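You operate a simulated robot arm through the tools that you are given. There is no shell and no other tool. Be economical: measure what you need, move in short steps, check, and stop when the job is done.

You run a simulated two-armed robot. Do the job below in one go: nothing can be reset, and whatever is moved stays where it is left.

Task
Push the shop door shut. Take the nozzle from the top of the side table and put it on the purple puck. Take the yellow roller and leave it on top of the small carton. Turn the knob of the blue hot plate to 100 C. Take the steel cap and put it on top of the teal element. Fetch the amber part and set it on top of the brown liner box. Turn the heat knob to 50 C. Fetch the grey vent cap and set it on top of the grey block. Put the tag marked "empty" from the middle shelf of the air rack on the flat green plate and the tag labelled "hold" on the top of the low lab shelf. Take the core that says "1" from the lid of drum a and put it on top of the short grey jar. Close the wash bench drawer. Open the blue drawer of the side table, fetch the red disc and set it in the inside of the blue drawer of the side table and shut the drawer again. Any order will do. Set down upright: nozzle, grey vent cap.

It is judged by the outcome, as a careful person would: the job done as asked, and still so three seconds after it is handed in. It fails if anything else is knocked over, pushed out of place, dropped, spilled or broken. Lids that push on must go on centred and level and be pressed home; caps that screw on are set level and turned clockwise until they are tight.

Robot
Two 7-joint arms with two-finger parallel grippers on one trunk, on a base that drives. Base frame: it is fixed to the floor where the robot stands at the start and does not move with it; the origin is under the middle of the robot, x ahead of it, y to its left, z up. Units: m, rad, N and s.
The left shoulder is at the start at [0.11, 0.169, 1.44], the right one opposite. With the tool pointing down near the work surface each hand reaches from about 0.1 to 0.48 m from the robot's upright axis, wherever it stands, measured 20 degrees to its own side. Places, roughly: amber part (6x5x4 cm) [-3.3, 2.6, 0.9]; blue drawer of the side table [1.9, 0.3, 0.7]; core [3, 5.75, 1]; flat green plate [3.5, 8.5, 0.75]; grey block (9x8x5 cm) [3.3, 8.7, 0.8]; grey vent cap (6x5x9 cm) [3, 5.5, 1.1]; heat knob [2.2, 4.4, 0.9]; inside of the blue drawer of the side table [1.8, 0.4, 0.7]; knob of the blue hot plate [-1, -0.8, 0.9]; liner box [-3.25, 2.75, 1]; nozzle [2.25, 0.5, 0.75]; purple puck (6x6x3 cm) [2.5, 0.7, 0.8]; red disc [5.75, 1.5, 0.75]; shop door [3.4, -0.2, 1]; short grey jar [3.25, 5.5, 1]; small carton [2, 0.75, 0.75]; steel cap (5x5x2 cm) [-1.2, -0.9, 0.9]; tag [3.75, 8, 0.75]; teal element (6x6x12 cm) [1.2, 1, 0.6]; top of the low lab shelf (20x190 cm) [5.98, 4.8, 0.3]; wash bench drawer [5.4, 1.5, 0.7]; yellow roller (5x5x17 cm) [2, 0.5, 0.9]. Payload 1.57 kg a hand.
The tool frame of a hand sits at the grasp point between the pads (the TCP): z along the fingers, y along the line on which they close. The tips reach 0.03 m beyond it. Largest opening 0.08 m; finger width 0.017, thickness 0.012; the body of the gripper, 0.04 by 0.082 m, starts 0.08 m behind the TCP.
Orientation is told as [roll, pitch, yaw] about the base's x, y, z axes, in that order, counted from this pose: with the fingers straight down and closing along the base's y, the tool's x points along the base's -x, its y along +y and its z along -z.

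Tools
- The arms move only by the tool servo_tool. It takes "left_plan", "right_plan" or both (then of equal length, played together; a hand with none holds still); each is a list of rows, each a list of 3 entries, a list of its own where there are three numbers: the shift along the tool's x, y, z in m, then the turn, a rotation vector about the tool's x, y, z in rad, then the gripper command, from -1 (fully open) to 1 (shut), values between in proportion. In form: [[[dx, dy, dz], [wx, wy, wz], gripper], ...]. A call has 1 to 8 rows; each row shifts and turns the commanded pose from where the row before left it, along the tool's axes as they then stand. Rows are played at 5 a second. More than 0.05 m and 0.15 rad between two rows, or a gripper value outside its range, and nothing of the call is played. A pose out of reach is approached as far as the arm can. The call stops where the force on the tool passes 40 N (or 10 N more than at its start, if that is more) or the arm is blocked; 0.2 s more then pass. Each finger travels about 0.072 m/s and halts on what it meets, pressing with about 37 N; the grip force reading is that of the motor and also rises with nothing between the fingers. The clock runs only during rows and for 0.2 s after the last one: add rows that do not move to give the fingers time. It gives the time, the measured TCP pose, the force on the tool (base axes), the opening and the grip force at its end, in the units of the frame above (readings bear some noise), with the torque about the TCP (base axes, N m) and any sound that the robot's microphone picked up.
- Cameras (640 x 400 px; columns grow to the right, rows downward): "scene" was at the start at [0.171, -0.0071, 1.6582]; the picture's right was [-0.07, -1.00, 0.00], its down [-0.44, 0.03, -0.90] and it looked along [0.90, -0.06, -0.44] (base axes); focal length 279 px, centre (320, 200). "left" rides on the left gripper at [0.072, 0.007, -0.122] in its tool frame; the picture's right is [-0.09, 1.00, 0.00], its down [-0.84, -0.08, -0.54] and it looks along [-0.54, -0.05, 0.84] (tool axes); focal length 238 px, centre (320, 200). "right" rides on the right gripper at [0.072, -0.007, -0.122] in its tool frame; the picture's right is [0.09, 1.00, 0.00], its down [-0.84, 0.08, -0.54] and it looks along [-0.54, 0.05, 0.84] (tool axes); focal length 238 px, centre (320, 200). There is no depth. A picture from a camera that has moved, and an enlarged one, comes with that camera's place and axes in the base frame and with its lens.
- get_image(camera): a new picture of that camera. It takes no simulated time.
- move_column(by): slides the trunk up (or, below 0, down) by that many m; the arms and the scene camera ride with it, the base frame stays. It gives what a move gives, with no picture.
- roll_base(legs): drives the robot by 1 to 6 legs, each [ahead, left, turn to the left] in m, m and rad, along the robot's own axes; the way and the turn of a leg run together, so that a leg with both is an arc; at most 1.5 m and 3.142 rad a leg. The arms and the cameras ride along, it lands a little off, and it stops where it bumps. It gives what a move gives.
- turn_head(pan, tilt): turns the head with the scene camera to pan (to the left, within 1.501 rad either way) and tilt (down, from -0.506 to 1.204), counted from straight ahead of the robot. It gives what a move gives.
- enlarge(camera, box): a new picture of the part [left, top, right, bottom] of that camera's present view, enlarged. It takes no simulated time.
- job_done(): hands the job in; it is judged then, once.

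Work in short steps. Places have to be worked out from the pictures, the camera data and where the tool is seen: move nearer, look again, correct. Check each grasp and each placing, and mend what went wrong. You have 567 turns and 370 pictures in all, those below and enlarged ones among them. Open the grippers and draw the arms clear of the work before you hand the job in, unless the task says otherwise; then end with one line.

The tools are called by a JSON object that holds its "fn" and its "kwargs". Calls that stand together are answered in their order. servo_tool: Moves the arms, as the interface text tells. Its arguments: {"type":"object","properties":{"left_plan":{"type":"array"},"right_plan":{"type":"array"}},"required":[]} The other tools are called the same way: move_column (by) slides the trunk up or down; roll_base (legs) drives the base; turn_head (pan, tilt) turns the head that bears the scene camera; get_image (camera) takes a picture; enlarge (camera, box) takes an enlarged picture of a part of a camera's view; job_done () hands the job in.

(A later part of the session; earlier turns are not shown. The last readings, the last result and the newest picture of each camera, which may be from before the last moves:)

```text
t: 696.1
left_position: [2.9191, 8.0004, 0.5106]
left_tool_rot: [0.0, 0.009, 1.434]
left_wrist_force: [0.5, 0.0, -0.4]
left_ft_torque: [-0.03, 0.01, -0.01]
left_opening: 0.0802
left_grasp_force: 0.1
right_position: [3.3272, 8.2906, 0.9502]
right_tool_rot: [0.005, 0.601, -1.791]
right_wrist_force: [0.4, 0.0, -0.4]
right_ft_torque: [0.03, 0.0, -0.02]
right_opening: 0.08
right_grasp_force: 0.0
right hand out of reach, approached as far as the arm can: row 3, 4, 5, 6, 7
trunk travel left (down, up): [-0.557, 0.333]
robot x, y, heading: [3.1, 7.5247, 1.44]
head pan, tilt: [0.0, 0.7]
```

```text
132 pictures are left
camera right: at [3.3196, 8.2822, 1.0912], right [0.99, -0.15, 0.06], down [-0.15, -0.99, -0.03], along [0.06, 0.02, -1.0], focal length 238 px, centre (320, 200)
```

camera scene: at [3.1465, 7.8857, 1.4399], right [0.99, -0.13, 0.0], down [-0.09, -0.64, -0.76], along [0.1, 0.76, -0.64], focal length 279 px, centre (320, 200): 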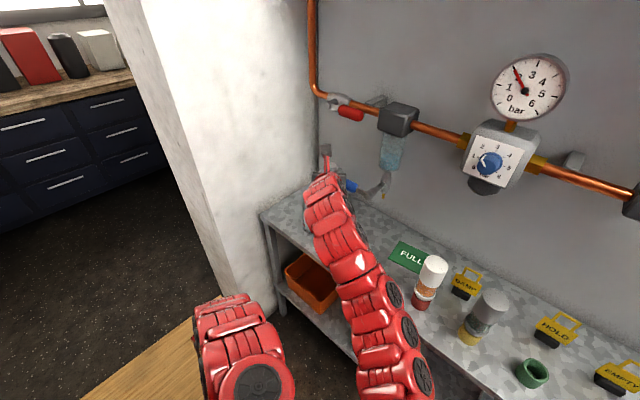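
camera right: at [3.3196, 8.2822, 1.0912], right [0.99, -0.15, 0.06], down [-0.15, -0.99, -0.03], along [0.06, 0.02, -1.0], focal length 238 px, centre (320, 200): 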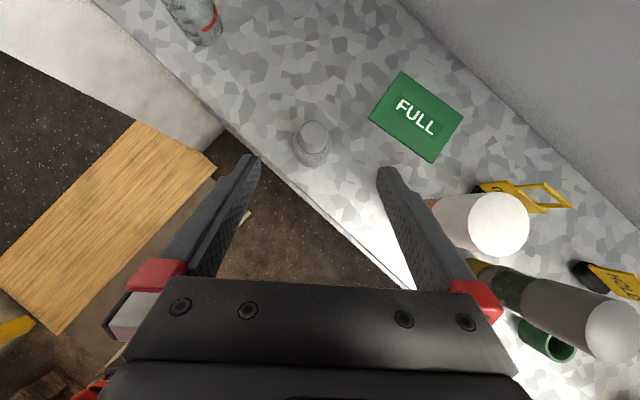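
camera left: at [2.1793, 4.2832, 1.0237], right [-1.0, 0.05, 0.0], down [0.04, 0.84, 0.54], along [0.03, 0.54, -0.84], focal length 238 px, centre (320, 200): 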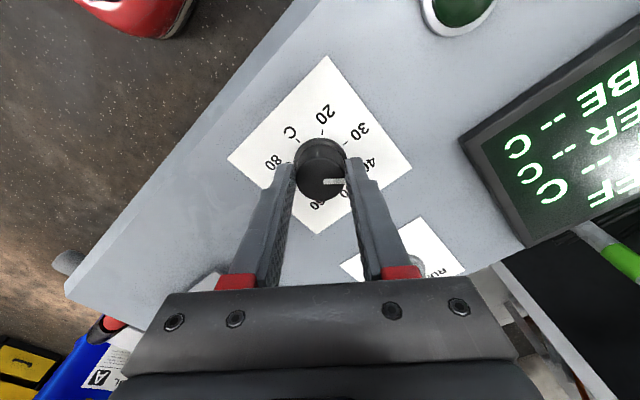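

The air gun blocks a steep approach too, but the left arm can come in from the left at a flatter yaw. I back off, move the right hand aside and convert the left hand to the tilted, camera-up posture.

{"fn": "servo_tool", "kwargs": {"right_plan": [[[0.025, 0, -0.035], [0, 0, 0], -1], [[0.025, 0, -0.035], [0, 0, 0], -1], [[0, 0, 0], [0, 0, 0], -1]]}}

{"fn": "roll_base", "kwargs": {"legs": [[-0.3, 0, 0]]}}

{"fn": "servo_tool", "kwargs": {"left_plan": [[[-0.04, 0, -0.02], [0, 0, 0], -1], [[-0.04, 0, -0.025], [0, 0, 0], -1], [[-0.04, 0, -0.025], [0, 0, 0], -1], [[-0.03, 0, -0.035], [0, 0, 0], -1], [[-0.02, 0, -0.04], [0, 0, 0], -1], [[-0.01, 0, -0.045], [0, 0, 0], -1], [[0, 0, -0.045], [0, 0, 0], -1], [[0, 0, -0.045], [0, 0, 0], -1]], "right_plan": [[[0, 0.04, 0], [0, 0, 0], -1], [[0, 0.04, 0], [0, 0, 0], -1], [[0, 0.04, 0], [0, 0, 0], -1], [[0, 0.04, 0], [0, 0, 0], -1], [[0, 0.04, 0], [0, 0, 0], -1], [[0, 0, 0], [0, 0, 0], -1], [[0, 0, 0], [0, 0, 0], -1], [[0, 0, 0], [0, 0, 0], -1]]}}

```text
t: 696.9
left_position: [2.9179, 8.0011, 0.5106]
left_tool_rot: [0.001, 0.011, 1.434]
left_wrist_force: [-0.4, 0.3, -0.1]
left_ft_torque: [0.0, 0.02, 0.0]
left_opening: 0.0801
left_grasp_force: 0.1
right_position: [3.3367, 8.266, 1.0087]
right_tool_rot: [0.008, 0.604, -1.788]
right_wrist_force: [0.2, 1.4, 0.1]
right_ft_torque: [-0.02, -0.01, -0.01]
right_opening: 0.0799
right_grasp_force: 0.1
right hand out of reach, approached as far as the arm can: row 1, 2
trunk travel left (down, up): [-0.557, 0.333]
robot x, y, heading: [3.1022, 7.5221, 1.442]
head pan, tilt: [0.0, 0.7]
```

```text
t: 699.0
left_position: [2.8799, 7.704, 0.5097]
left_tool_rot: [0.001, 0.009, 1.436]
left_wrist_force: [-0.9, 0.1, -0.1]
left_ft_torque: [0.05, -0.01, -0.01]
left_opening: 0.0801
left_grasp_force: 0.1
right_position: [3.2965, 7.9698, 1.0101]
right_tool_rot: [0.007, 0.606, -1.787]
right_wrist_force: [0.6, 0.4, -0.3]
right_ft_torque: [-0.01, -0.01, 0.03]
right_opening: 0.0798
right_grasp_force: 0.1
trunk travel left (down, up): [-0.557, 0.333]
robot x, y, heading: [3.0612, 7.2293, 1.447]
head pan, tilt: [0.0, 0.7]
```

```text
t: 700.8
left_position: [2.9042, 7.8891, 0.789]
left_tool_rot: [0.001, 0.013, 1.437]
left_wrist_force: [-0.2, 0.1, -0.5]
left_ft_torque: [0.01, 0.01, 0.01]
left_opening: 0.0798
left_grasp_force: 0.0
left hand out of reach, approached as far as the arm can: row 8
right_position: [3.4934, 7.9276, 1.0124]
right_tool_rot: [0.009, 0.605, -1.787]
right_wrist_force: [0.1, -0.4, 0.1]
right_ft_torque: [-0.02, 0.01, 0.03]
right_opening: 0.0801
right_grasp_force: 0.2
trunk travel left (down, up): [-0.557, 0.333]
robot x, y, heading: [3.0643, 7.2327, 1.444]
head pan, tilt: [0.0, 0.7]
```

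{"fn": "servo_tool", "kwargs": {"left_plan": [[[-0.015, 0, -0.01], [0, -0.15, 0], -1], [[-0.015, 0, -0.01], [0, -0.15, 0], -1], [[-0.015, 0, -0.01], [0, -0.15, 0], -1], [[-0.015, 0, 0], [0, -0.15, 0], -1], [[-0.015, 0, 0], [0, -0.15, 0], -1], [[-0.015, 0, 0], [0, -0.15, 0], -1], [[-0.01, 0, 0], [0, -0.15, 0], -1], [[-0.01, 0, 0], [0, -0.15, 0], -1]]}}

{"fn": "servo_tool", "kwargs": {"left_plan": [[[0, 0, 0], [0, 0, 0.15], -1], [[0, 0, 0], [0, 0, 0.15], -1], [[0, 0, 0], [0, 0, 0.15], -1], [[0, 0, 0], [0, 0, 0.15], -1], [[0, 0, 0], [0, 0, 0.15], -1], [[0, 0, 0], [0, 0, 0.15], -1], [[0, 0, 0], [0, 0, 0.15], -1], [[0, 0, 0], [0, 0, 0.15], -1]]}}

{"fn": "servo_tool", "kwargs": {"left_plan": [[[0, 0, 0], [0, 0, 0.15], -1], [[0, 0, 0], [0, 0, 0.15], -1], [[0, 0, 0], [0, 0, 0.15], -1], [[0, 0, 0], [0, 0, 0.15], -1], [[0, 0, 0], [0, 0, 0.15], -1], [[0, 0, 0], [0, 0, 0.15], -1], [[0, 0, 0], [0, 0, 0.15], -1], [[0, 0, 0], [0, 0, 0.15], -1]]}}

{"fn": "servo_tool", "kwargs": {"left_plan": [[[0, 0, 0], [0, 0, 0.15], -1], [[0, 0, 0], [0, 0, 0.15], -1], [[0, 0, 0], [0, 0, 0.15], -1], [[0, 0, 0], [0, 0, 0.15], -1], [[0, 0, 0], [0, 0, 0.142], -1], [[0, 0, 0], [0, 0, 0], -1]]}}

{"fn": "get_image", "kwargs": {"camera": "left"}}

```text
t: 702.6
left_position: [2.9195, 8.0759, 0.8323]
left_tool_rot: [0.002, -1.19, 1.434]
left_wrist_force: [0.2, 0.4, 0.6]
left_ft_torque: [-0.03, 0.01, -0.01]
left_opening: 0.0801
left_grasp_force: 0.1
left hand out of reach, approached as far as the arm can: row 1, 2, 3, 4, 5, 6, 7
right_position: [3.4933, 7.9264, 1.0123]
right_tool_rot: [0.007, 0.606, -1.788]
right_wrist_force: [0.2, -1.0, 0.3]
right_ft_torque: [0.01, 0.02, 0.0]
right_opening: 0.0803
right_grasp_force: 0.0
trunk travel left (down, up): [-0.557, 0.333]
robot x, y, heading: [3.0619, 7.2272, 1.442]
head pan, tilt: [0.0, 0.7]
```

```text
t: 704.4
left_position: [2.916, 8.0952, 0.8251]
left_tool_rot: [1.166, -0.342, 0.009]
left_wrist_force: [-0.7, -0.9, 0.2]
left_ft_torque: [0.0, 0.01, 0.03]
left_opening: 0.0801
left_grasp_force: 0.0
left hand out of reach, approached as far as the arm can: row 2, 3, 4, 6
right_position: [3.492, 7.9273, 1.0108]
right_tool_rot: [0.007, 0.605, -1.789]
right_wrist_force: [0.8, -0.3, 0.4]
right_ft_torque: [-0.03, 0.01, 0.0]
right_opening: 0.08
right_grasp_force: 0.0
trunk travel left (down, up): [-0.557, 0.333]
robot x, y, heading: [3.0627, 7.2344, 1.445]
head pan, tilt: [0.0, 0.7]
```

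```text
t: 706.2
left_position: [2.9172, 8.0942, 0.8265]
left_tool_rot: [1.034, 0.756, -0.52]
left_wrist_force: [-0.3, -0.4, 0.4]
left_ft_torque: [0.03, -0.02, 0.02]
left_opening: 0.0802
left_grasp_force: 0.1
right_position: [3.4921, 7.9274, 1.0116]
right_tool_rot: [0.006, 0.603, -1.787]
right_wrist_force: [-0.9, 0.0, 0.0]
right_ft_torque: [-0.04, 0.02, 0.01]
right_opening: 0.08
right_grasp_force: 0.1
trunk travel left (down, up): [-0.557, 0.333]
robot x, y, heading: [3.0663, 7.2327, 1.442]
head pan, tilt: [0.0, 0.7]
```

```text
t: 707.6
left_position: [2.9178, 8.0932, 0.8271]
left_tool_rot: [0.623, 1.095, -1.023]
left_wrist_force: [0.4, 0.7, 0.3]
left_ft_torque: [-0.01, 0.02, 0.01]
left_opening: 0.0801
left_grasp_force: 0.0
left hand out of reach, approached as far as the arm can: row 4, 5
right_position: [3.4916, 7.9274, 1.0117]
right_tool_rot: [0.006, 0.604, -1.787]
right_wrist_force: [-0.9, 0.6, -0.3]
right_ft_torque: [0.02, 0.0, 0.0]
right_opening: 0.0801
right_grasp_force: 0.0
trunk travel left (down, up): [-0.557, 0.333]
robot x, y, heading: [3.0615, 7.2319, 1.445]
head pan, tilt: [0.0, 0.7]
```

```text
131 pictures are left
camera left: at [2.8896, 8.0097, 0.9379], right [0.98, -0.06, 0.18], down [0.06, -0.82, -0.56], along [0.18, 0.56, -0.81], focal length 238 px, centre (320, 200)
```

left: 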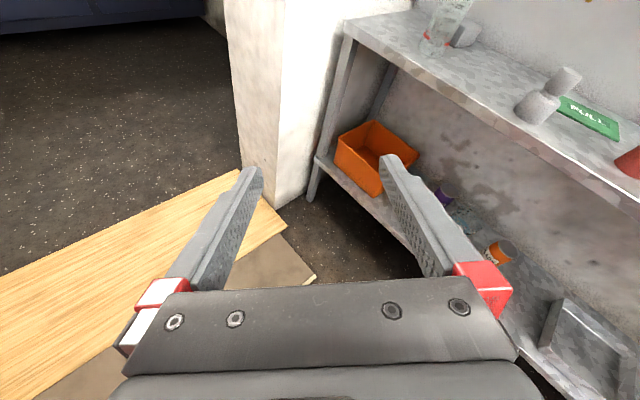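

The last bit of roll was refused at this spot; I move the left hand a little up and inward and finish the roll.

{"fn": "servo_tool", "kwargs": {"left_plan": [[[0.03, 0.02, 0], [0, 0, 0], -1], [[0.03, 0.02, 0], [0, 0, 0], -1], [[0, 0, 0], [0, 0, 0.1], -1], [[0, 0, 0], [0, 0, 0.1], -1], [[0, 0, 0], [0, 0, 0.1], -1], [[0, 0, 0], [0, 0, 0], -1]]}}

{"fn": "get_image", "kwargs": {"camera": "left"}}

```text
t: 709.0
left_position: [2.9396, 8.115, 0.8893]
left_tool_rot: [0.538, 1.122, -1.118]
left_wrist_force: [-0.1, 0.8, -0.7]
left_ft_torque: [0.0, 0.0, 0.02]
left_opening: 0.0799
left_grasp_force: 0.2
left hand out of reach, approached as far as the arm can: row 3, 4, 5
right_position: [3.4926, 7.9279, 1.0121]
right_tool_rot: [0.005, 0.604, -1.788]
right_wrist_force: [-0.4, -0.6, -0.4]
right_ft_torque: [0.01, 0.0, 0.01]
right_opening: 0.08
right_grasp_force: 0.0
trunk travel left (down, up): [-0.557, 0.333]
robot x, y, heading: [3.0626, 7.2273, 1.444]
head pan, tilt: [0.0, 0.7]
```

```text
130 pictures are left
camera left: at [2.9174, 8.0305, 1.0018], right [0.99, -0.08, 0.14], down [0.02, -0.82, -0.57], along [0.16, 0.56, -0.81], focal length 238 px, centre (320, 200)
```

left: 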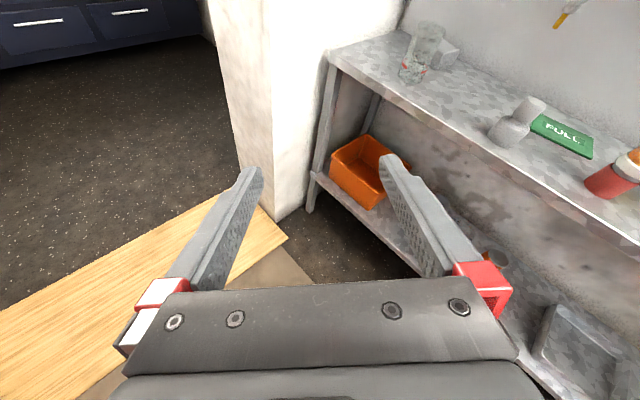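

I apply the needed rightward yaw first; the roll limit may shift with it.

{"fn": "servo_tool", "kwargs": {"left_plan": [[[0, 0, 0], [-0.12, 0, 0.046], -1], [[0, 0, 0], [-0.12, 0, 0.046], -1], [[0, 0, 0], [-0.12, 0, 0.046], -1], [[0, 0, 0], [0, 0, 0.1], -1], [[0, 0, 0], [0, 0, 0.1], -1], [[0, 0, 0], [0, 0, 0.05], -1], [[0, 0, 0], [0, 0, 0], -1]]}}

{"fn": "get_image", "kwargs": {"camera": "left"}}

```text
t: 710.6
left_position: [2.9407, 8.1146, 0.8899]
left_tool_rot: [0.54, 1.122, -1.118]
left_wrist_force: [-0.7, 0.1, -1.0]
left_ft_torque: [0.01, -0.04, -0.01]
left_opening: 0.0797
left_grasp_force: 0.1
left hand out of reach, approached as far as the arm can: row 1, 2, 3, 4, 5
right_position: [3.4924, 7.9275, 1.0127]
right_tool_rot: [0.008, 0.605, -1.787]
right_wrist_force: [0.5, -0.6, -0.4]
right_ft_torque: [0.01, 0.04, 0.02]
right_opening: 0.0798
right_grasp_force: 0.1
trunk travel left (down, up): [-0.557, 0.333]
robot x, y, heading: [3.0603, 7.2313, 1.445]
head pan, tilt: [0.0, 0.7]
```

```text
129 pictures are left
camera left: at [2.9174, 8.0305, 1.0017], right [0.99, -0.08, 0.14], down [0.02, -0.82, -0.57], along [0.16, 0.56, -0.81], focal length 238 px, centre (320, 200)
```

left: 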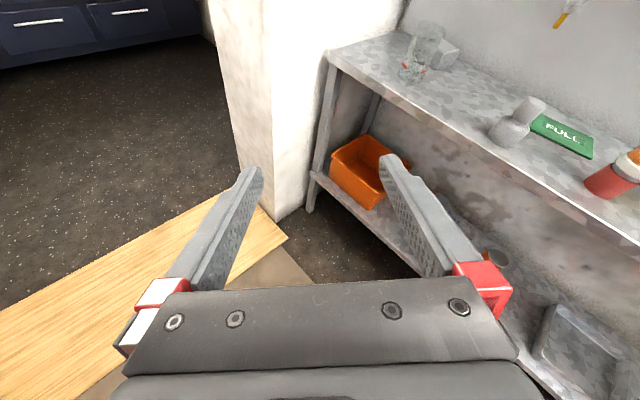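

I reach a joint stop. I rotate the wrist the other way round to reach the same attitude from the other end.

{"fn": "servo_tool", "kwargs": {"left_plan": [[[0, 0, 0], [0, 0, -0.15], -1], [[0, 0, 0], [0, 0, -0.15], -1], [[0, 0, 0], [0, 0, -0.15], -1], [[0, 0, 0], [0, 0, -0.15], -1], [[0, 0, 0], [0, 0, -0.15], -1], [[0, 0, 0], [0, 0, -0.15], -1], [[0, 0, 0], [0, 0, -0.15], -1], [[0, 0, 0], [0, 0, -0.15], -1]]}}

{"fn": "servo_tool", "kwargs": {"left_plan": [[[0, 0, 0], [0, 0, -0.15], -1], [[0, 0, 0], [0, 0, -0.15], -1], [[0, 0, 0], [0, 0, -0.15], -1], [[0, 0, 0], [0, 0, -0.15], -1], [[0, 0, 0], [0, 0, -0.15], -1], [[0, 0, 0], [0, 0, -0.15], -1], [[0, 0, 0], [0, 0, -0.15], -1], [[0, 0, 0], [0, 0, -0.15], -1]]}}

{"fn": "servo_tool", "kwargs": {"left_plan": [[[0, 0, 0], [0, 0, -0.15], -1], [[0, 0, 0], [0, 0, -0.15], -1], [[0, 0, 0], [0, 0, -0.15], -1], [[0, 0, 0], [0, 0, -0.15], -1], [[0, 0, 0], [0, 0, -0.15], -1], [[0, 0, 0], [0, 0, -0.15], -1], [[0, 0, 0], [0, 0, -0.15], -1], [[0, 0, 0], [0, 0, -0.15], -1]]}}

{"fn": "servo_tool", "kwargs": {"left_plan": [[[0, 0, 0], [0, 0, -0.15], -1], [[0, 0, 0], [0, 0, -0.15], -1], [[0, 0, 0], [0, 0, -0.15], -1], [[0, 0, 0], [0, 0, -0.15], -1], [[0, 0, 0], [0, 0, -0.15], -1], [[0, 0, 0], [0, 0, -0.15], -1], [[0, 0, 0], [0, 0, -0.15], -1], [[0, 0, 0], [0, 0, -0.15], -1]]}}

{"fn": "servo_tool", "kwargs": {"left_plan": [[[0, 0, 0], [0, 0, -0.15], -1], [[0, 0, 0], [0, 0, -0.15], -1], [[0, 0, 0], [0, 0, -0.15], -1], [[0, 0, 0], [0, 0, -0.15], -1], [[0, 0, 0], [0, 0, -0.15], -1], [[0, 0, 0], [0, 0, -0.15], -1], [[0, 0, 0], [0, 0, -0.15], -1], [[0, 0, 0], [0, 0, -0.1], -1]]}}

```text
t: 712.4
left_position: [2.9393, 8.1154, 0.8884]
left_tool_rot: [1.184, 0.165, -0.2]
left_wrist_force: [0.0, -0.4, 0.6]
left_ft_torque: [-0.04, -0.01, -0.01]
left_opening: 0.0799
left_grasp_force: 0.0
right_position: [3.4909, 7.9267, 1.0115]
right_tool_rot: [0.008, 0.603, -1.788]
right_wrist_force: [-0.2, -0.4, -0.6]
right_ft_torque: [-0.01, -0.01, 0.0]
right_opening: 0.0801
right_grasp_force: 0.0
trunk travel left (down, up): [-0.557, 0.333]
robot x, y, heading: [3.0646, 7.2338, 1.445]
head pan, tilt: [0.0, 0.7]
```

```text
t: 714.2
left_position: [2.94, 8.1144, 0.8899]
left_tool_rot: [0.915, -0.914, 0.413]
left_wrist_force: [0.8, 0.3, -0.4]
left_ft_torque: [0.02, 0.0, 0.02]
left_opening: 0.08
left_grasp_force: 0.0
right_position: [3.4922, 7.9269, 1.0121]
right_tool_rot: [0.004, 0.604, -1.789]
right_wrist_force: [-0.5, 0.6, -0.1]
right_ft_torque: [-0.01, 0.03, -0.01]
right_opening: 0.0799
right_grasp_force: 0.0
trunk travel left (down, up): [-0.557, 0.333]
robot x, y, heading: [3.0637, 7.2305, 1.444]
head pan, tilt: [0.0, 0.7]
```

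```text
t: 716.0
left_position: [2.9401, 8.1156, 0.8884]
left_tool_rot: [-0.987, -0.829, 2.553]
left_wrist_force: [-0.1, -0.5, -0.9]
left_ft_torque: [0.02, 0.01, -0.02]
left_opening: 0.0801
left_grasp_force: 0.2
right_position: [3.4916, 7.9273, 1.0114]
right_tool_rot: [0.008, 0.605, -1.788]
right_wrist_force: [-0.2, -0.4, -0.3]
right_ft_torque: [-0.01, 0.02, -0.03]
right_opening: 0.0803
right_grasp_force: 0.1
trunk travel left (down, up): [-0.557, 0.333]
robot x, y, heading: [3.0626, 7.2319, 1.44]
head pan, tilt: [0.0, 0.7]
```

```text
t: 717.8
left_position: [2.94, 8.1154, 0.8911]
left_tool_rot: [-1.177, 0.259, 3.116]
left_wrist_force: [0.3, -0.1, -0.9]
left_ft_torque: [0.0, -0.02, 0.0]
left_opening: 0.0801
left_grasp_force: 0.1
right_position: [3.4925, 7.9274, 1.0112]
right_tool_rot: [0.006, 0.603, -1.788]
right_wrist_force: [-0.1, -0.3, 0.8]
right_ft_torque: [0.01, 0.01, 0.03]
right_opening: 0.0797
right_grasp_force: 0.2
trunk travel left (down, up): [-0.557, 0.333]
robot x, y, heading: [3.0633, 7.2286, 1.443]
head pan, tilt: [0.0, 0.7]
```

```text
t: 719.6
left_position: [2.9411, 8.1167, 0.8905]
left_tool_rot: [-0.339, 1.166, -2.07]
left_wrist_force: [0.9, -0.4, 0.5]
left_ft_torque: [-0.01, -0.02, -0.02]
left_opening: 0.08
left_grasp_force: 0.1
right_position: [3.4916, 7.9273, 1.012]
right_tool_rot: [0.007, 0.604, -1.788]
right_wrist_force: [0.7, 0.2, -0.5]
right_ft_torque: [0.02, -0.01, 0.02]
right_opening: 0.0798
right_grasp_force: 0.0
trunk travel left (down, up): [-0.557, 0.333]
robot x, y, heading: [3.0627, 7.2323, 1.442]
head pan, tilt: [0.0, 0.7]
```

{"fn": "servo_tool", "kwargs": {"left_plan": [[[0, 0, 0], [0, 0, -0.125], -1], [[0, 0, 0], [-0.12, 0, 0.046], -1], [[0, 0, 0], [-0.12, 0, 0.046], -1], [[0, 0, 0], [-0.12, 0, 0.046], -1], [[0, 0, 0], [0, 0, 0], -1]]}}

{"fn": "get_image", "kwargs": {"camera": "left"}}

```text
t: 720.8
left_position: [2.9397, 8.1144, 0.8898]
left_tool_rot: [-0.027, 1.185, -2.126]
left_wrist_force: [-0.2, -0.3, 0.0]
left_ft_torque: [0.0, -0.02, 0.01]
left_opening: 0.08
left_grasp_force: 0.1
right_position: [3.4921, 7.928, 1.0125]
right_tool_rot: [0.008, 0.604, -1.786]
right_wrist_force: [0.3, 0.2, 0.9]
right_ft_torque: [0.04, 0.02, 0.0]
right_opening: 0.0799
right_grasp_force: 0.1
trunk travel left (down, up): [-0.557, 0.333]
robot x, y, heading: [3.062, 7.2323, 1.441]
head pan, tilt: [0.0, 0.7]
```

```text
128 pictures are left
camera left: at [2.9035, 8.0374, 1.0032], right [0.84, -0.53, -0.1], down [-0.48, -0.66, -0.57], along [0.24, 0.53, -0.82], focal length 238 px, centre (320, 200)
```

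left: 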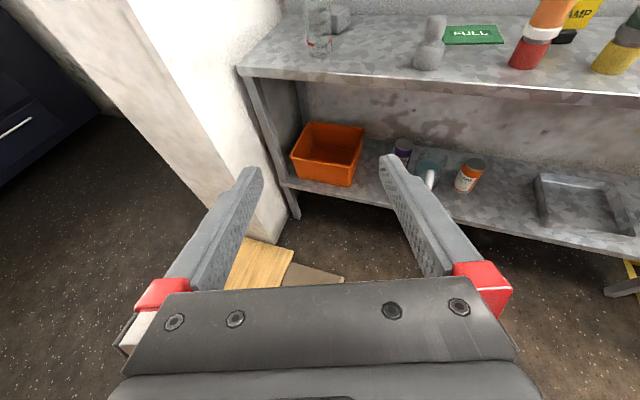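

The left hand is now rolled with the camera on top, heading 1.02. I turn the robot to face the rack squarely (so the right hand stays clear) and counter-yaw the left hand.

{"fn": "servo_tool", "kwargs": {"right_plan": [[[0.02, 0, -0.03], [0, 0, 0], -1], [[0.02, 0, -0.03], [0, 0, 0], -1], [[0.02, 0, -0.03], [0, 0, 0], -1], [[0, 0, 0], [0, 0, 0], -1]]}}

{"fn": "roll_base", "kwargs": {"legs": [[-0.05, 0, 0], [0, 0, -0.69]]}}

{"fn": "servo_tool", "kwargs": {"left_plan": [[[0, 0, 0], [0.13, 0, -0.05], -1], [[0, 0, 0], [0.13, 0, -0.05], -1], [[0, 0, 0], [0.13, 0, -0.05], -1], [[0, 0, 0], [0.13, 0, -0.05], -1], [[0, 0, 0], [0, 0, 0], -1]]}}

{"fn": "get_image", "kwargs": {"camera": "left"}}

{"fn": "get_image", "kwargs": {"camera": "scene"}}

```text
t: 721.8
left_position: [2.9411, 8.1147, 0.8895]
left_tool_rot: [-0.028, 1.181, -2.123]
left_wrist_force: [0.3, -0.1, -0.6]
left_ft_torque: [0.04, -0.04, 0.0]
left_opening: 0.0802
left_grasp_force: 0.0
right_position: [3.493, 7.9213, 1.103]
right_tool_rot: [0.001, 0.613, -1.788]
right_wrist_force: [0.0, -0.6, -0.6]
right_ft_torque: [0.04, -0.03, 0.0]
right_opening: 0.0804
right_grasp_force: 0.1
right hand out of reach, approached as far as the arm can: row 3
trunk travel left (down, up): [-0.557, 0.333]
robot x, y, heading: [3.0639, 7.2293, 1.443]
head pan, tilt: [0.0, 0.7]
```

```text
t: 724.5
left_position: [3.5177, 7.9435, 0.8908]
left_tool_rot: [-0.028, 1.185, -2.807]
left_wrist_force: [-0.2, 0.1, 0.2]
left_ft_torque: [-0.01, -0.01, 0.01]
left_opening: 0.08
left_grasp_force: 0.1
right_position: [3.8242, 7.4451, 1.1018]
right_tool_rot: [0.0, 0.615, -2.469]
right_wrist_force: [-0.4, 0.0, 0.0]
right_ft_torque: [0.01, -0.02, 0.02]
right_opening: 0.0801
right_grasp_force: 0.1
trunk travel left (down, up): [-0.557, 0.333]
robot x, y, heading: [3.0556, 7.1846, 0.756]
head pan, tilt: [0.0, 0.7]
```

```text
t: 725.7
left_position: [3.5187, 7.9438, 0.89]
left_tool_rot: [-0.044, 1.191, -2.407]
left_wrist_force: [0.8, -0.7, 0.1]
left_ft_torque: [0.02, 0.0, -0.01]
left_opening: 0.0799
left_grasp_force: 0.1
left hand out of reach, approached as far as the arm can: row 4
right_position: [3.825, 7.4445, 1.1021]
right_tool_rot: [0.002, 0.614, -2.469]
right_wrist_force: [0.6, -0.2, -0.1]
right_ft_torque: [-0.02, 0.01, -0.02]
right_opening: 0.08
right_grasp_force: 0.1
trunk travel left (down, up): [-0.557, 0.333]
robot x, y, heading: [3.0553, 7.1831, 0.758]
head pan, tilt: [0.0, 0.7]
```

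```text
127 pictures are left
camera left: at [3.4621, 7.8782, 1.0022], right [0.67, -0.73, -0.1], down [-0.64, -0.51, -0.57], along [0.37, 0.45, -0.81], focal length 238 px, centre (320, 200)
```

left: 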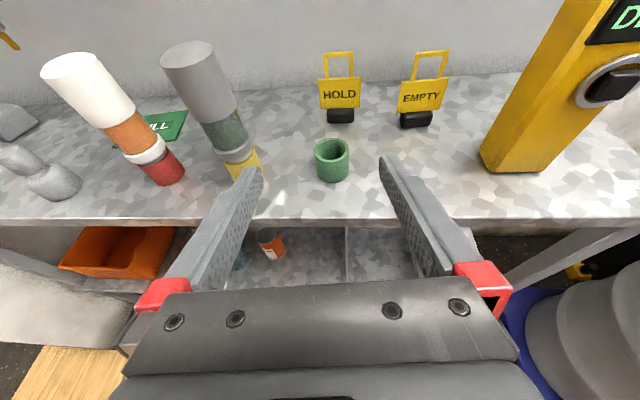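

```text
126 pictures are left
camera scene: at [3.1744, 7.2956, 1.4399], right [0.69, -0.72, 0.0], down [-0.47, -0.44, -0.76], along [0.55, 0.53, -0.64], focal length 279 px, centre (320, 200)
```

scene: 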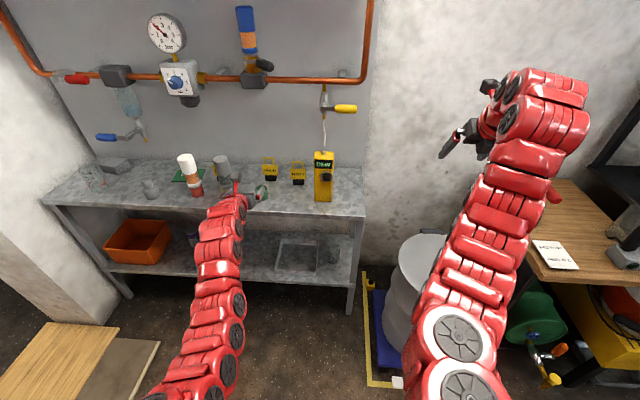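

The clear way is a near-vertical right hand (slight tilt) with the left hand stowed on the doorway side. I back off and fold the left hand down first.

{"fn": "roll_base", "kwargs": {"legs": [[-0.25, 0, 0]]}}

{"fn": "servo_tool", "kwargs": {"left_plan": [[[-0.028, 0, 0], [0, -0.15, 0], -1], [[-0.028, 0, 0], [0, -0.15, 0], -1], [[-0.028, 0, 0], [0, -0.15, 0], -1], [[-0.028, 0, 0], [0, -0.15, 0], -1], [[-0.028, 0, 0], [0, -0.15, 0], -1], [[-0.028, 0, 0], [0, -0.15, 0], -1], [[-0.028, 0, 0], [0, -0.15, 0], -1], [[-0.028, 0, 0], [0, -0.14, 0], -1]], "right_plan": [[[-0.02, 0, 0], [0, -0.1, 0], -1], [[-0.02, 0, 0], [0, -0.1, 0], -1], [[-0.02, 0, 0], [0, -0.1, 0], -1], [[-0.02, 0, 0], [0, -0.1, 0], -1], [[0, 0, 0], [0, 0, 0], -1], [[0, 0, 0], [0, 0, 0], -1], [[0, 0, 0], [0, 0, 0], -1], [[0, 0, 0], [0, 0, 0], -1]]}}

```text
t: 727.5
left_position: [3.3429, 7.7767, 0.8904]
left_tool_rot: [-0.048, 1.191, -2.407]
left_wrist_force: [-1.4, -0.1, 0.7]
left_ft_torque: [0.02, -0.01, -0.02]
left_opening: 0.0801
left_grasp_force: 0.0
right_position: [3.6488, 7.2752, 1.1029]
right_tool_rot: [0.001, 0.615, -2.472]
right_wrist_force: [-0.5, -0.7, 0.4]
right_ft_torque: [0.07, -0.01, -0.01]
right_opening: 0.0799
right_grasp_force: 0.1
trunk travel left (down, up): [-0.557, 0.333]
robot x, y, heading: [2.8806, 7.0156, 0.764]
head pan, tilt: [0.0, 0.7]
```

```text
t: 729.3
left_position: [3.3009, 7.7346, 0.8181]
left_tool_rot: [-0.027, 0.65, -2.392]
left_wrist_force: [-0.2, 0.2, -0.7]
left_ft_torque: [0.01, 0.02, 0.0]
left_opening: 0.0801
left_grasp_force: 0.0
left hand out of reach, approached as far as the arm can: row 4, 5, 6, 7, 8
right_position: [3.5854, 7.2512, 0.957]
right_tool_rot: [0.0, 0.272, -2.471]
right_wrist_force: [-0.2, -0.9, 0.1]
right_ft_torque: [-0.03, -0.02, -0.01]
right_opening: 0.08
right_grasp_force: 0.1
right hand out of reach, approached as far as the arm can: row 1, 2, 3, 4
trunk travel left (down, up): [-0.557, 0.333]
robot x, y, heading: [2.885, 7.0115, 0.758]
head pan, tilt: [0.0, 0.7]
```

{"fn": "servo_tool", "kwargs": {"left_plan": [[[-0.045, 0, -0.003], [0, 0, 0], -1], [[-0.045, 0, -0.003], [0, 0, 0], -1], [[-0.045, 0, -0.003], [0, 0, 0], -1], [[-0.045, -0.01, -0.003], [0, 0, 0], -1], [[-0.045, -0.01, -0.003], [0, 0, 0], -1], [[-0.04, 0, 0], [0, -0.15, 0], -1], [[-0.04, 0, 0], [0, -0.15, 0], -1], [[-0.02, 0, 0], [0, -0.15, 0], -1]]}}

{"fn": "get_image", "kwargs": {"camera": "scene"}}

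```text
t: 731.1
left_position: [3.0865, 7.5628, 0.6407]
left_tool_rot: [-0.024, 0.198, -2.381]
left_wrist_force: [0.3, -0.2, 0.3]
left_ft_torque: [-0.01, -0.01, 0.02]
left_opening: 0.0803
left_grasp_force: 0.1
right_position: [3.5864, 7.2521, 0.9566]
right_tool_rot: [0.0, 0.27, -2.472]
right_wrist_force: [-0.1, -0.3, 0.4]
right_ft_torque: [-0.02, -0.03, -0.02]
right_opening: 0.0802
right_grasp_force: 0.0
trunk travel left (down, up): [-0.557, 0.333]
robot x, y, heading: [2.8818, 7.0156, 0.761]
head pan, tilt: [0.0, 0.7]
```

```text
125 pictures are left
camera scene: at [2.9983, 7.1283, 1.4398], right [0.69, -0.72, 0.0], down [-0.47, -0.44, -0.76], along [0.55, 0.53, -0.64], focal length 279 px, centre (320, 200)
```

scene: 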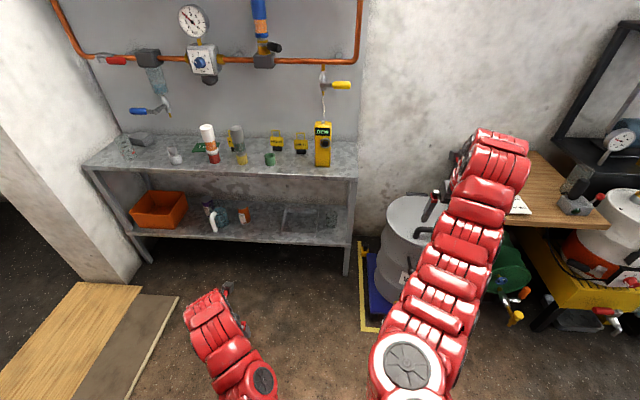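

Left hand is stowed. I turn to heading 1.64 and drive to bring the right hand over the cap.

{"fn": "roll_base", "kwargs": {"legs": [[0, -0.1, 0.88], [0.35, -0.2, 0]]}}

{"fn": "get_image", "kwargs": {"camera": "scene"}}

{"fn": "get_image", "kwargs": {"camera": "right"}}

```text
t: 735.9
left_position: [2.8533, 7.8548, 0.6407]
left_tool_rot: [-0.021, 0.201, -1.504]
left_wrist_force: [0.5, 0.2, -0.5]
left_ft_torque: [-0.01, -0.05, 0.04]
left_opening: 0.0802
left_grasp_force: 0.1
right_position: [3.4087, 8.038, 0.9571]
right_tool_rot: [0.001, 0.271, -1.596]
right_wrist_force: [0.4, 0.2, 0.1]
right_ft_torque: [-0.03, -0.03, -0.02]
right_opening: 0.0804
right_grasp_force: 0.1
trunk travel left (down, up): [-0.557, 0.333]
robot x, y, heading: [3.1447, 7.3464, 1.637]
head pan, tilt: [0.0, 0.7]
```

```text
124 pictures are left
camera scene: at [3.1285, 7.508, 1.4398], right [1.0, 0.07, 0.0], down [0.04, -0.64, -0.76], along [-0.05, 0.76, -0.64], focal length 279 px, centre (320, 200)
```

scene: 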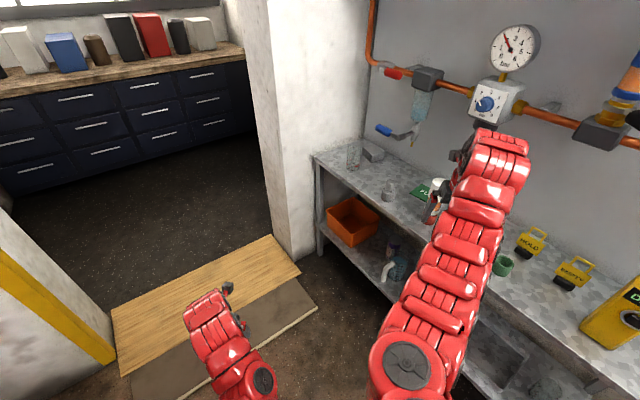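

```text
123 pictures are left
camera right: at [3.4056, 8.0756, 1.093], right [1.0, 0.06, 0.02], down [0.05, -0.95, 0.3], along [0.04, -0.3, -0.95], focal length 238 px, centre (320, 200)
```

right: 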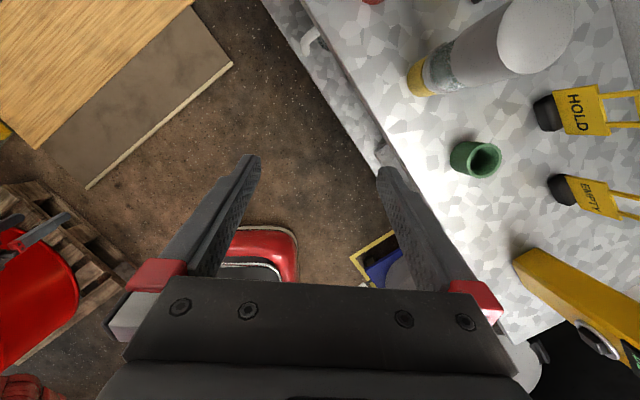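

I raise the hand above the bottles and shift left before advancing.

{"fn": "servo_tool", "kwargs": {"right_plan": [[[0.012, -0.02, -0.043], [0, 0, 0], -1], [[0.012, -0.02, -0.043], [0, 0, 0], -1], [[0.012, -0.02, -0.02], [0, 0, 0], -1], [[0, -0.02, 0], [0, 0, 0], -1], [[0, 0, 0], [0, 0, 0], -1]]}}

{"fn": "roll_base", "kwargs": {"legs": [[0.25, -0.01, 0]]}}

{"fn": "get_image", "kwargs": {"camera": "right"}}

```text
t: 737.1
left_position: [2.8524, 7.8534, 0.6407]
left_tool_rot: [-0.023, 0.202, -1.505]
left_wrist_force: [-0.1, 0.3, 0.2]
left_ft_torque: [-0.01, -0.01, 0.02]
left_opening: 0.0801
left_grasp_force: 0.1
right_position: [3.38, 8.0427, 0.9577]
right_tool_rot: [0.0, 0.275, -1.594]
right_wrist_force: [0.4, -0.1, 0.8]
right_ft_torque: [0.0, 0.0, -0.02]
right_opening: 0.0801
right_grasp_force: 0.0
right hand out of reach, approached as far as the arm can: row 1, 2, 3, 4
trunk travel left (down, up): [-0.557, 0.333]
robot x, y, heading: [3.1374, 7.3428, 1.64]
head pan, tilt: [0.0, 0.7]
```

```text
t: 738.9
left_position: [2.8426, 8.1054, 0.6407]
left_tool_rot: [-0.023, 0.202, -1.501]
left_wrist_force: [-0.5, 0.2, 0.6]
left_ft_torque: [-0.01, 0.02, 0.01]
left_opening: 0.0799
left_grasp_force: 0.1
right_position: [3.3681, 8.2954, 0.957]
right_tool_rot: [0.002, 0.272, -1.592]
right_wrist_force: [0.0, -0.4, -0.6]
right_ft_torque: [-0.02, -0.02, -0.02]
right_opening: 0.08
right_grasp_force: 0.1
trunk travel left (down, up): [-0.557, 0.333]
robot x, y, heading: [3.1328, 7.5937, 1.642]
head pan, tilt: [0.0, 0.7]
```

```text
122 pictures are left
camera right: at [3.365, 8.3325, 1.0931], right [1.0, 0.07, 0.02], down [0.06, -0.95, 0.3], along [0.04, -0.29, -0.95], focal length 238 px, centre (320, 200)
```

right: 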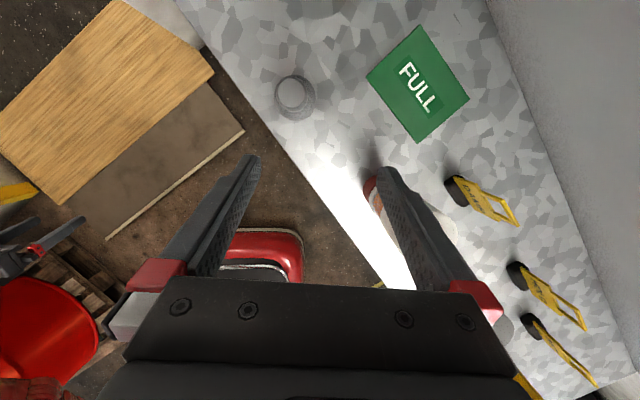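

The raise was refused again, and the finger is right beside the white bottle. I lift everything with the trunk before anything else.

{"fn": "move_column", "kwargs": {"by": 0.1}}

{"fn": "get_image", "kwargs": {"camera": "scene"}}

{"fn": "get_image", "kwargs": {"camera": "right"}}

```text
t: 740.3
left_position: [2.8441, 8.1039, 0.7401]
left_tool_rot: [-0.023, 0.202, -1.5]
left_wrist_force: [0.7, 0.2, 0.6]
left_ft_torque: [-0.03, -0.04, -0.01]
left_opening: 0.0801
left_grasp_force: 0.1
right_position: [3.3689, 8.2941, 1.0576]
right_tool_rot: [-0.001, 0.275, -1.591]
right_wrist_force: [0.6, -0.8, 0.0]
right_ft_torque: [-0.01, 0.01, -0.01]
right_opening: 0.0801
right_grasp_force: 0.0
trunk travel left (down, up): [-0.657, 0.233]
robot x, y, heading: [3.1351, 7.591, 1.637]
head pan, tilt: [0.0, 0.7]
```

```text
121 pictures are left
camera scene: at [3.1203, 7.7589, 1.5398], right [1.0, 0.07, 0.0], down [0.04, -0.64, -0.76], along [-0.05, 0.76, -0.64], focal length 279 px, centre (320, 200)
```

scene: 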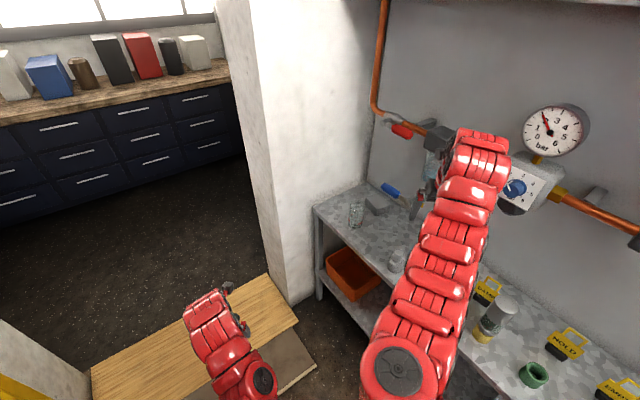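

```text
120 pictures are left
camera right: at [3.365, 8.332, 1.1935], right [1.0, 0.07, 0.02], down [0.06, -0.95, 0.3], along [0.04, -0.29, -0.95], focal length 238 px, centre (320, 200)
```

right: 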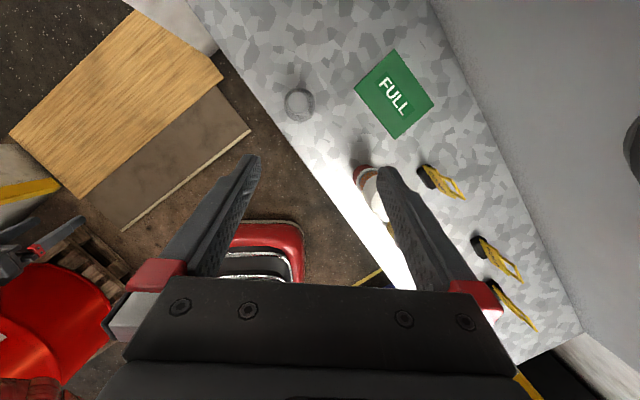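

Bottle undisturbed. The cap is 6.5 cm ahead and 3 cm left; I move the base accordingly and lower with the trunk.

{"fn": "roll_base", "kwargs": {"legs": [[0.06, 0.032, 0]]}}

{"fn": "move_column", "kwargs": {"by": -0.14}}

{"fn": "get_image", "kwargs": {"camera": "right"}}

```text
t: 741.3
left_position: [2.807, 8.1609, 0.7399]
left_tool_rot: [-0.023, 0.2, -1.498]
left_wrist_force: [0.0, 0.4, -0.9]
left_ft_torque: [-0.05, -0.01, -0.01]
left_opening: 0.0797
left_grasp_force: 0.0
right_position: [3.3334, 8.3526, 1.0565]
right_tool_rot: [0.0, 0.272, -1.591]
right_wrist_force: [0.1, 0.5, -0.9]
right_ft_torque: [-0.05, -0.01, -0.01]
right_opening: 0.0798
right_grasp_force: 0.1
trunk travel left (down, up): [-0.657, 0.233]
robot x, y, heading: [3.0966, 7.6521, 1.645]
head pan, tilt: [0.0, 0.7]
```

```text
t: 742.9
left_position: [2.8069, 8.1602, 0.6008]
left_tool_rot: [-0.023, 0.203, -1.5]
left_wrist_force: [-0.2, -0.5, -0.1]
left_ft_torque: [0.03, 0.02, 0.02]
left_opening: 0.0801
left_grasp_force: 0.0
right_position: [3.3335, 8.3509, 0.9169]
right_tool_rot: [0.0, 0.273, -1.591]
right_wrist_force: [0.1, -0.3, 0.2]
right_ft_torque: [0.02, 0.01, 0.06]
right_opening: 0.0801
right_grasp_force: 0.0
trunk travel left (down, up): [-0.517, 0.373]
robot x, y, heading: [3.0987, 7.6477, 1.644]
head pan, tilt: [0.0, 0.7]
```

```text
119 pictures are left
camera right: at [3.3291, 8.388, 1.0538], right [1.0, 0.07, 0.02], down [0.06, -0.95, 0.3], along [0.04, -0.29, -0.95], focal length 238 px, centre (320, 200)
```

right: 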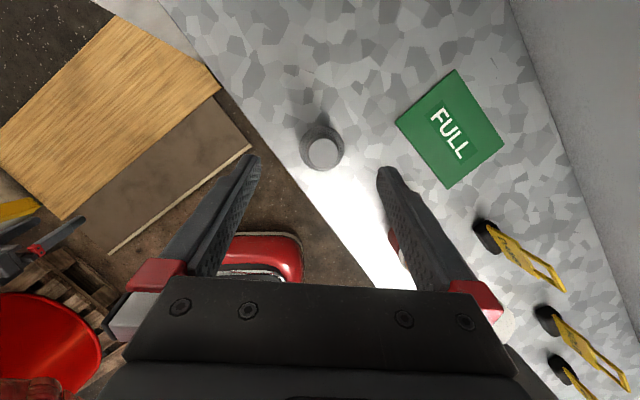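

{"fn": "servo_tool", "kwargs": {"right_plan": [[[0.009, 0.003, 0.003], [0, 0, 0], -1], [[0, 0, 0], [0, 0, 0], -1]]}}

{"fn": "move_column", "kwargs": {"by": -0.07}}

{"fn": "get_image", "kwargs": {"camera": "right"}}

```text
t: 743.5
left_position: [2.8064, 8.1608, 0.6016]
left_tool_rot: [-0.022, 0.204, -1.501]
left_wrist_force: [-0.1, -0.4, 0.3]
left_ft_torque: [0.01, 0.03, 0.03]
left_opening: 0.0801
left_grasp_force: 0.1
right_position: [3.3367, 8.3608, 0.9146]
right_tool_rot: [0.0, 0.278, -1.59]
right_wrist_force: [-0.5, 0.0, 0.2]
right_ft_torque: [-0.01, 0.0, -0.01]
right_opening: 0.08
right_grasp_force: 0.1
trunk travel left (down, up): [-0.517, 0.373]
robot x, y, heading: [3.0959, 7.6536, 1.636]
head pan, tilt: [0.0, 0.7]
```

```text
t: 744.6
left_position: [2.8061, 8.1609, 0.5327]
left_tool_rot: [-0.023, 0.202, -1.499]
left_wrist_force: [0.4, 0.6, 1.0]
left_ft_torque: [-0.03, 0.05, 0.03]
left_opening: 0.0801
left_grasp_force: 0.1
right_position: [3.3355, 8.3602, 0.8466]
right_tool_rot: [-0.002, 0.279, -1.592]
right_wrist_force: [0.2, 0.1, 1.3]
right_ft_torque: [-0.01, -0.01, 0.03]
right_opening: 0.0802
right_grasp_force: 0.0
trunk travel left (down, up): [-0.447, 0.443]
robot x, y, heading: [3.097, 7.6467, 1.634]
head pan, tilt: [0.0, 0.7]
```

```text
118 pictures are left
camera right: at [3.3325, 8.3966, 0.9824], right [1.0, 0.07, 0.02], down [0.06, -0.95, 0.29], along [0.04, -0.29, -0.96], focal length 238 px, centre (320, 200)
```

right: 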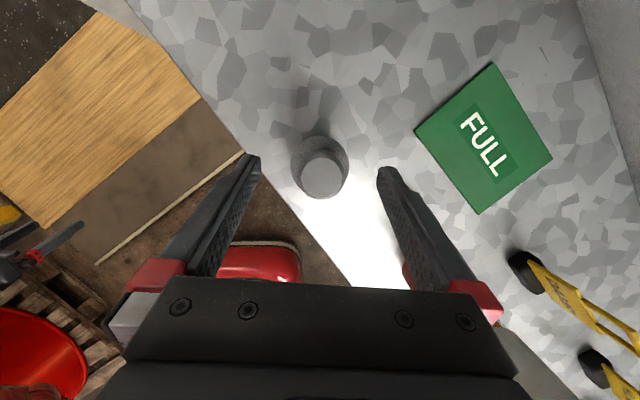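

{"fn": "move_column", "kwargs": {"by": -0.028}}

{"fn": "servo_tool", "kwargs": {"right_plan": [[[0.003, 0, 0], [0, 0, 0], -0.5], [[0, 0, 0], [0, 0, 0], 0], [[0, 0, 0], [0, 0, 0], 0.4], [[0, 0, 0], [0, 0, 0], 0.5], [[0, 0, 0], [0, 0, 0], 0.5]]}}

{"fn": "get_image", "kwargs": {"camera": "right"}}

```text
t: 745.3
left_position: [2.8067, 8.1594, 0.5033]
left_tool_rot: [-0.024, 0.202, -1.498]
left_wrist_force: [-0.2, -0.1, -0.6]
left_ft_torque: [0.01, 0.02, -0.03]
left_opening: 0.08
left_grasp_force: 0.1
right_position: [3.3373, 8.3608, 0.8179]
right_tool_rot: [-0.001, 0.277, -1.591]
right_wrist_force: [0.1, -0.2, 1.0]
right_ft_torque: [0.0, 0.01, -0.01]
right_opening: 0.0801
right_grasp_force: 0.2
trunk travel left (down, up): [-0.419, 0.471]
robot x, y, heading: [3.0961, 7.6523, 1.645]
head pan, tilt: [0.0, 0.7]
```

```text
t: 746.5
left_position: [2.8072, 8.1603, 0.5028]
left_tool_rot: [-0.023, 0.202, -1.5]
left_wrist_force: [-0.2, -0.2, 0.2]
left_ft_torque: [0.06, 0.0, -0.04]
left_opening: 0.08
left_grasp_force: 0.0
right_position: [3.3354, 8.3631, 0.8179]
right_tool_rot: [-0.003, 0.279, -1.591]
right_wrist_force: [0.0, 1.1, 2.2]
right_ft_torque: [0.04, -0.04, 0.0]
right_opening: 0.0324
right_grasp_force: 36.9
trunk travel left (down, up): [-0.419, 0.471]
robot x, y, heading: [3.0978, 7.6516, 1.64]
head pan, tilt: [0.0, 0.7]
```

```text
117 pictures are left
camera right: at [3.3323, 8.3989, 0.9549], right [1.0, 0.07, 0.02], down [0.06, -0.96, 0.29], along [0.04, -0.29, -0.96], focal length 238 px, centre (320, 200)
```

right: 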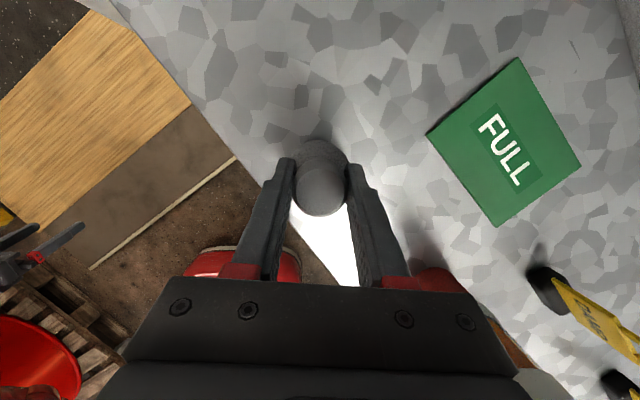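

Gripped. I lift it with the trunk to pass above the air-gun handle, and shift the hand left relative to the robot.

{"fn": "move_column", "kwargs": {"by": 0.25}}

{"fn": "servo_tool", "kwargs": {"right_plan": [[[0, -0.035, 0], [0, 0, 0], 0.5], [[0, -0.035, 0], [0, 0, 0], 0.5], [[0, -0.03, 0], [0, 0, 0], 0.5], [[0, 0, 0], [0, 0, 0], 0.5]]}}

{"fn": "get_image", "kwargs": {"camera": "right"}}

```text
t: 749.1
left_position: [2.8077, 8.1618, 0.7521]
left_tool_rot: [-0.022, 0.202, -1.499]
left_wrist_force: [-0.1, -0.3, -0.6]
left_ft_torque: [0.03, 0.0, 0.02]
left_opening: 0.0801
left_grasp_force: 0.0
right_position: [3.3371, 8.3636, 1.0681]
right_tool_rot: [-0.001, 0.279, -1.59]
right_wrist_force: [-0.7, -0.1, -1.0]
right_ft_torque: [-0.01, -0.04, -0.07]
right_opening: 0.0324
right_grasp_force: 36.6
trunk travel left (down, up): [-0.669, 0.221]
robot x, y, heading: [3.0955, 7.6511, 1.638]
head pan, tilt: [0.0, 0.7]
```

```text
t: 750.1
left_position: [2.807, 8.1601, 0.7538]
left_tool_rot: [-0.023, 0.203, -1.499]
left_wrist_force: [0.3, 0.1, -0.3]
left_ft_torque: [-0.01, -0.01, 0.01]
left_opening: 0.08
left_grasp_force: 0.1
right_position: [3.2373, 8.3635, 1.0637]
right_tool_rot: [-0.005, 0.286, -1.591]
right_wrist_force: [-0.4, 0.0, -1.0]
right_ft_torque: [-0.01, -0.01, 0.03]
right_opening: 0.0324
right_grasp_force: 37.4
trunk travel left (down, up): [-0.669, 0.221]
robot x, y, heading: [3.0974, 7.6528, 1.639]
head pan, tilt: [0.0, 0.7]
```

```text
116 pictures are left
camera right: at [3.2334, 8.3994, 1.2015], right [1.0, 0.07, 0.02], down [0.06, -0.96, 0.29], along [0.04, -0.28, -0.96], focal length 238 px, centre (320, 200)
```

right: 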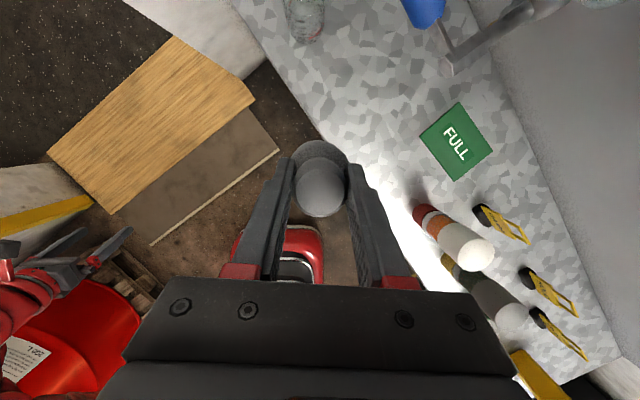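

{"fn": "roll_base", "kwargs": {"legs": [[0.15, -0.03, 0]]}}

{"fn": "get_image", "kwargs": {"camera": "right"}}

{"fn": "get_image", "kwargs": {"camera": "scene"}}

```text
t: 751.5
left_position: [2.826, 8.3065, 0.7533]
left_tool_rot: [-0.023, 0.201, -1.5]
left_wrist_force: [0.0, -0.4, 0.1]
left_ft_torque: [-0.02, -0.01, 0.04]
left_opening: 0.0799
left_grasp_force: 0.1
right_position: [3.2561, 8.5104, 1.0649]
right_tool_rot: [-0.004, 0.284, -1.59]
right_wrist_force: [-0.5, 1.2, -1.3]
right_ft_torque: [-0.01, -0.02, 0.06]
right_opening: 0.0324
right_grasp_force: 37.0
trunk travel left (down, up): [-0.669, 0.221]
robot x, y, heading: [3.1188, 7.7987, 1.637]
head pan, tilt: [0.0, 0.7]
```

```text
115 pictures are left
camera right: at [3.2521, 8.5464, 1.2016], right [1.0, 0.07, 0.02], down [0.06, -0.96, 0.29], along [0.04, -0.28, -0.96], focal length 238 px, centre (320, 200)
```

right: 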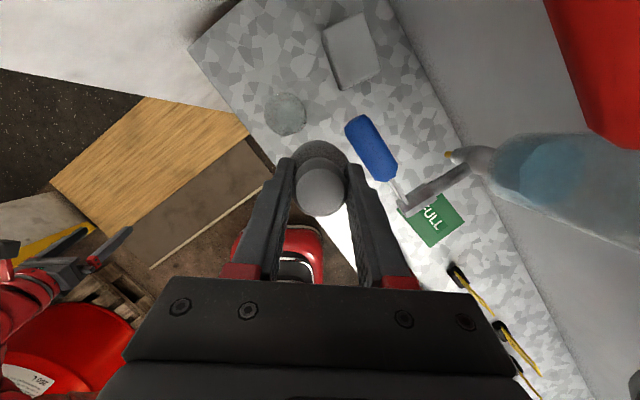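

```text
114 pictures are left
camera scene: at [3.1044, 7.9619, 1.5519], right [1.0, 0.07, 0.0], down [0.05, -0.64, -0.76], along [-0.05, 0.76, -0.64], focal length 279 px, centre (320, 200)
```

scene: 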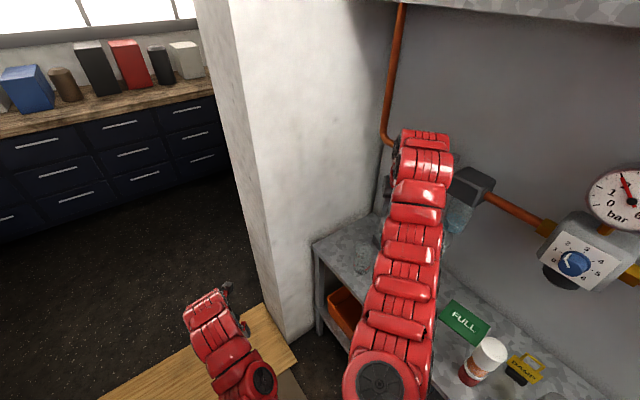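

From above I now see block, glass, handle and the red valve lever clearly. Target for the cap: about (3.272, 8.66). I advance 8 cm and check.

{"fn": "roll_base", "kwargs": {"legs": [[0.08, -0.015, 0]]}}

{"fn": "get_image", "kwargs": {"camera": "right"}}

{"fn": "get_image", "kwargs": {"camera": "scene"}}

```text
t: 752.6
left_position: [2.8356, 8.3802, 0.7537]
left_tool_rot: [-0.023, 0.201, -1.501]
left_wrist_force: [0.3, 0.3, 0.5]
left_ft_torque: [-0.01, -0.03, 0.03]
left_opening: 0.0799
left_grasp_force: 0.0
right_position: [3.263, 8.5796, 1.0609]
right_tool_rot: [-0.007, 0.258, -1.6]
right_wrist_force: [0.2, 0.7, -0.6]
right_ft_torque: [-0.01, -0.01, 0.0]
right_opening: 0.0323
right_grasp_force: 37.3
trunk travel left (down, up): [-0.669, 0.221]
robot x, y, heading: [3.1215, 7.8709, 1.645]
head pan, tilt: [0.0, 0.7]
stopped in leg 1: the force on the tool passed its limit at 133 N (the readings are from after the stop); the commanded pose is now the measured one
```

```text
113 pictures are left
camera right: at [3.26, 8.617, 1.197], right [1.0, 0.06, 0.02], down [0.05, -0.95, 0.31], along [0.04, -0.31, -0.95], focal length 238 px, centre (320, 200)
```

right: 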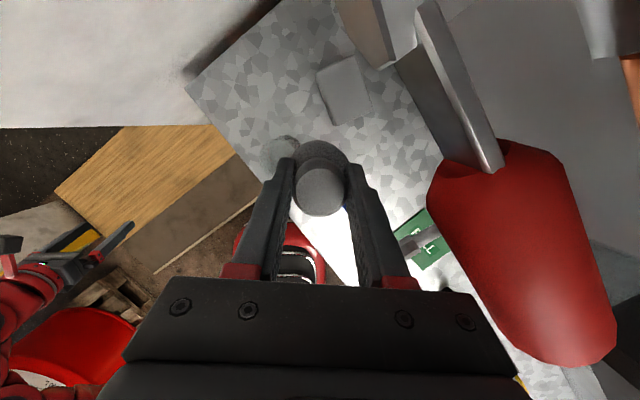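

```text
112 pictures are left
camera scene: at [3.1125, 8.035, 1.5517], right [1.0, 0.07, 0.0], down [0.05, -0.64, -0.76], along [-0.05, 0.76, -0.65], focal length 279 px, centre (320, 200)
```

scene: 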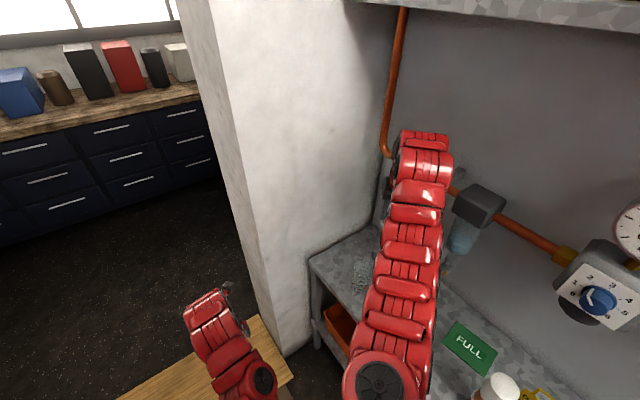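

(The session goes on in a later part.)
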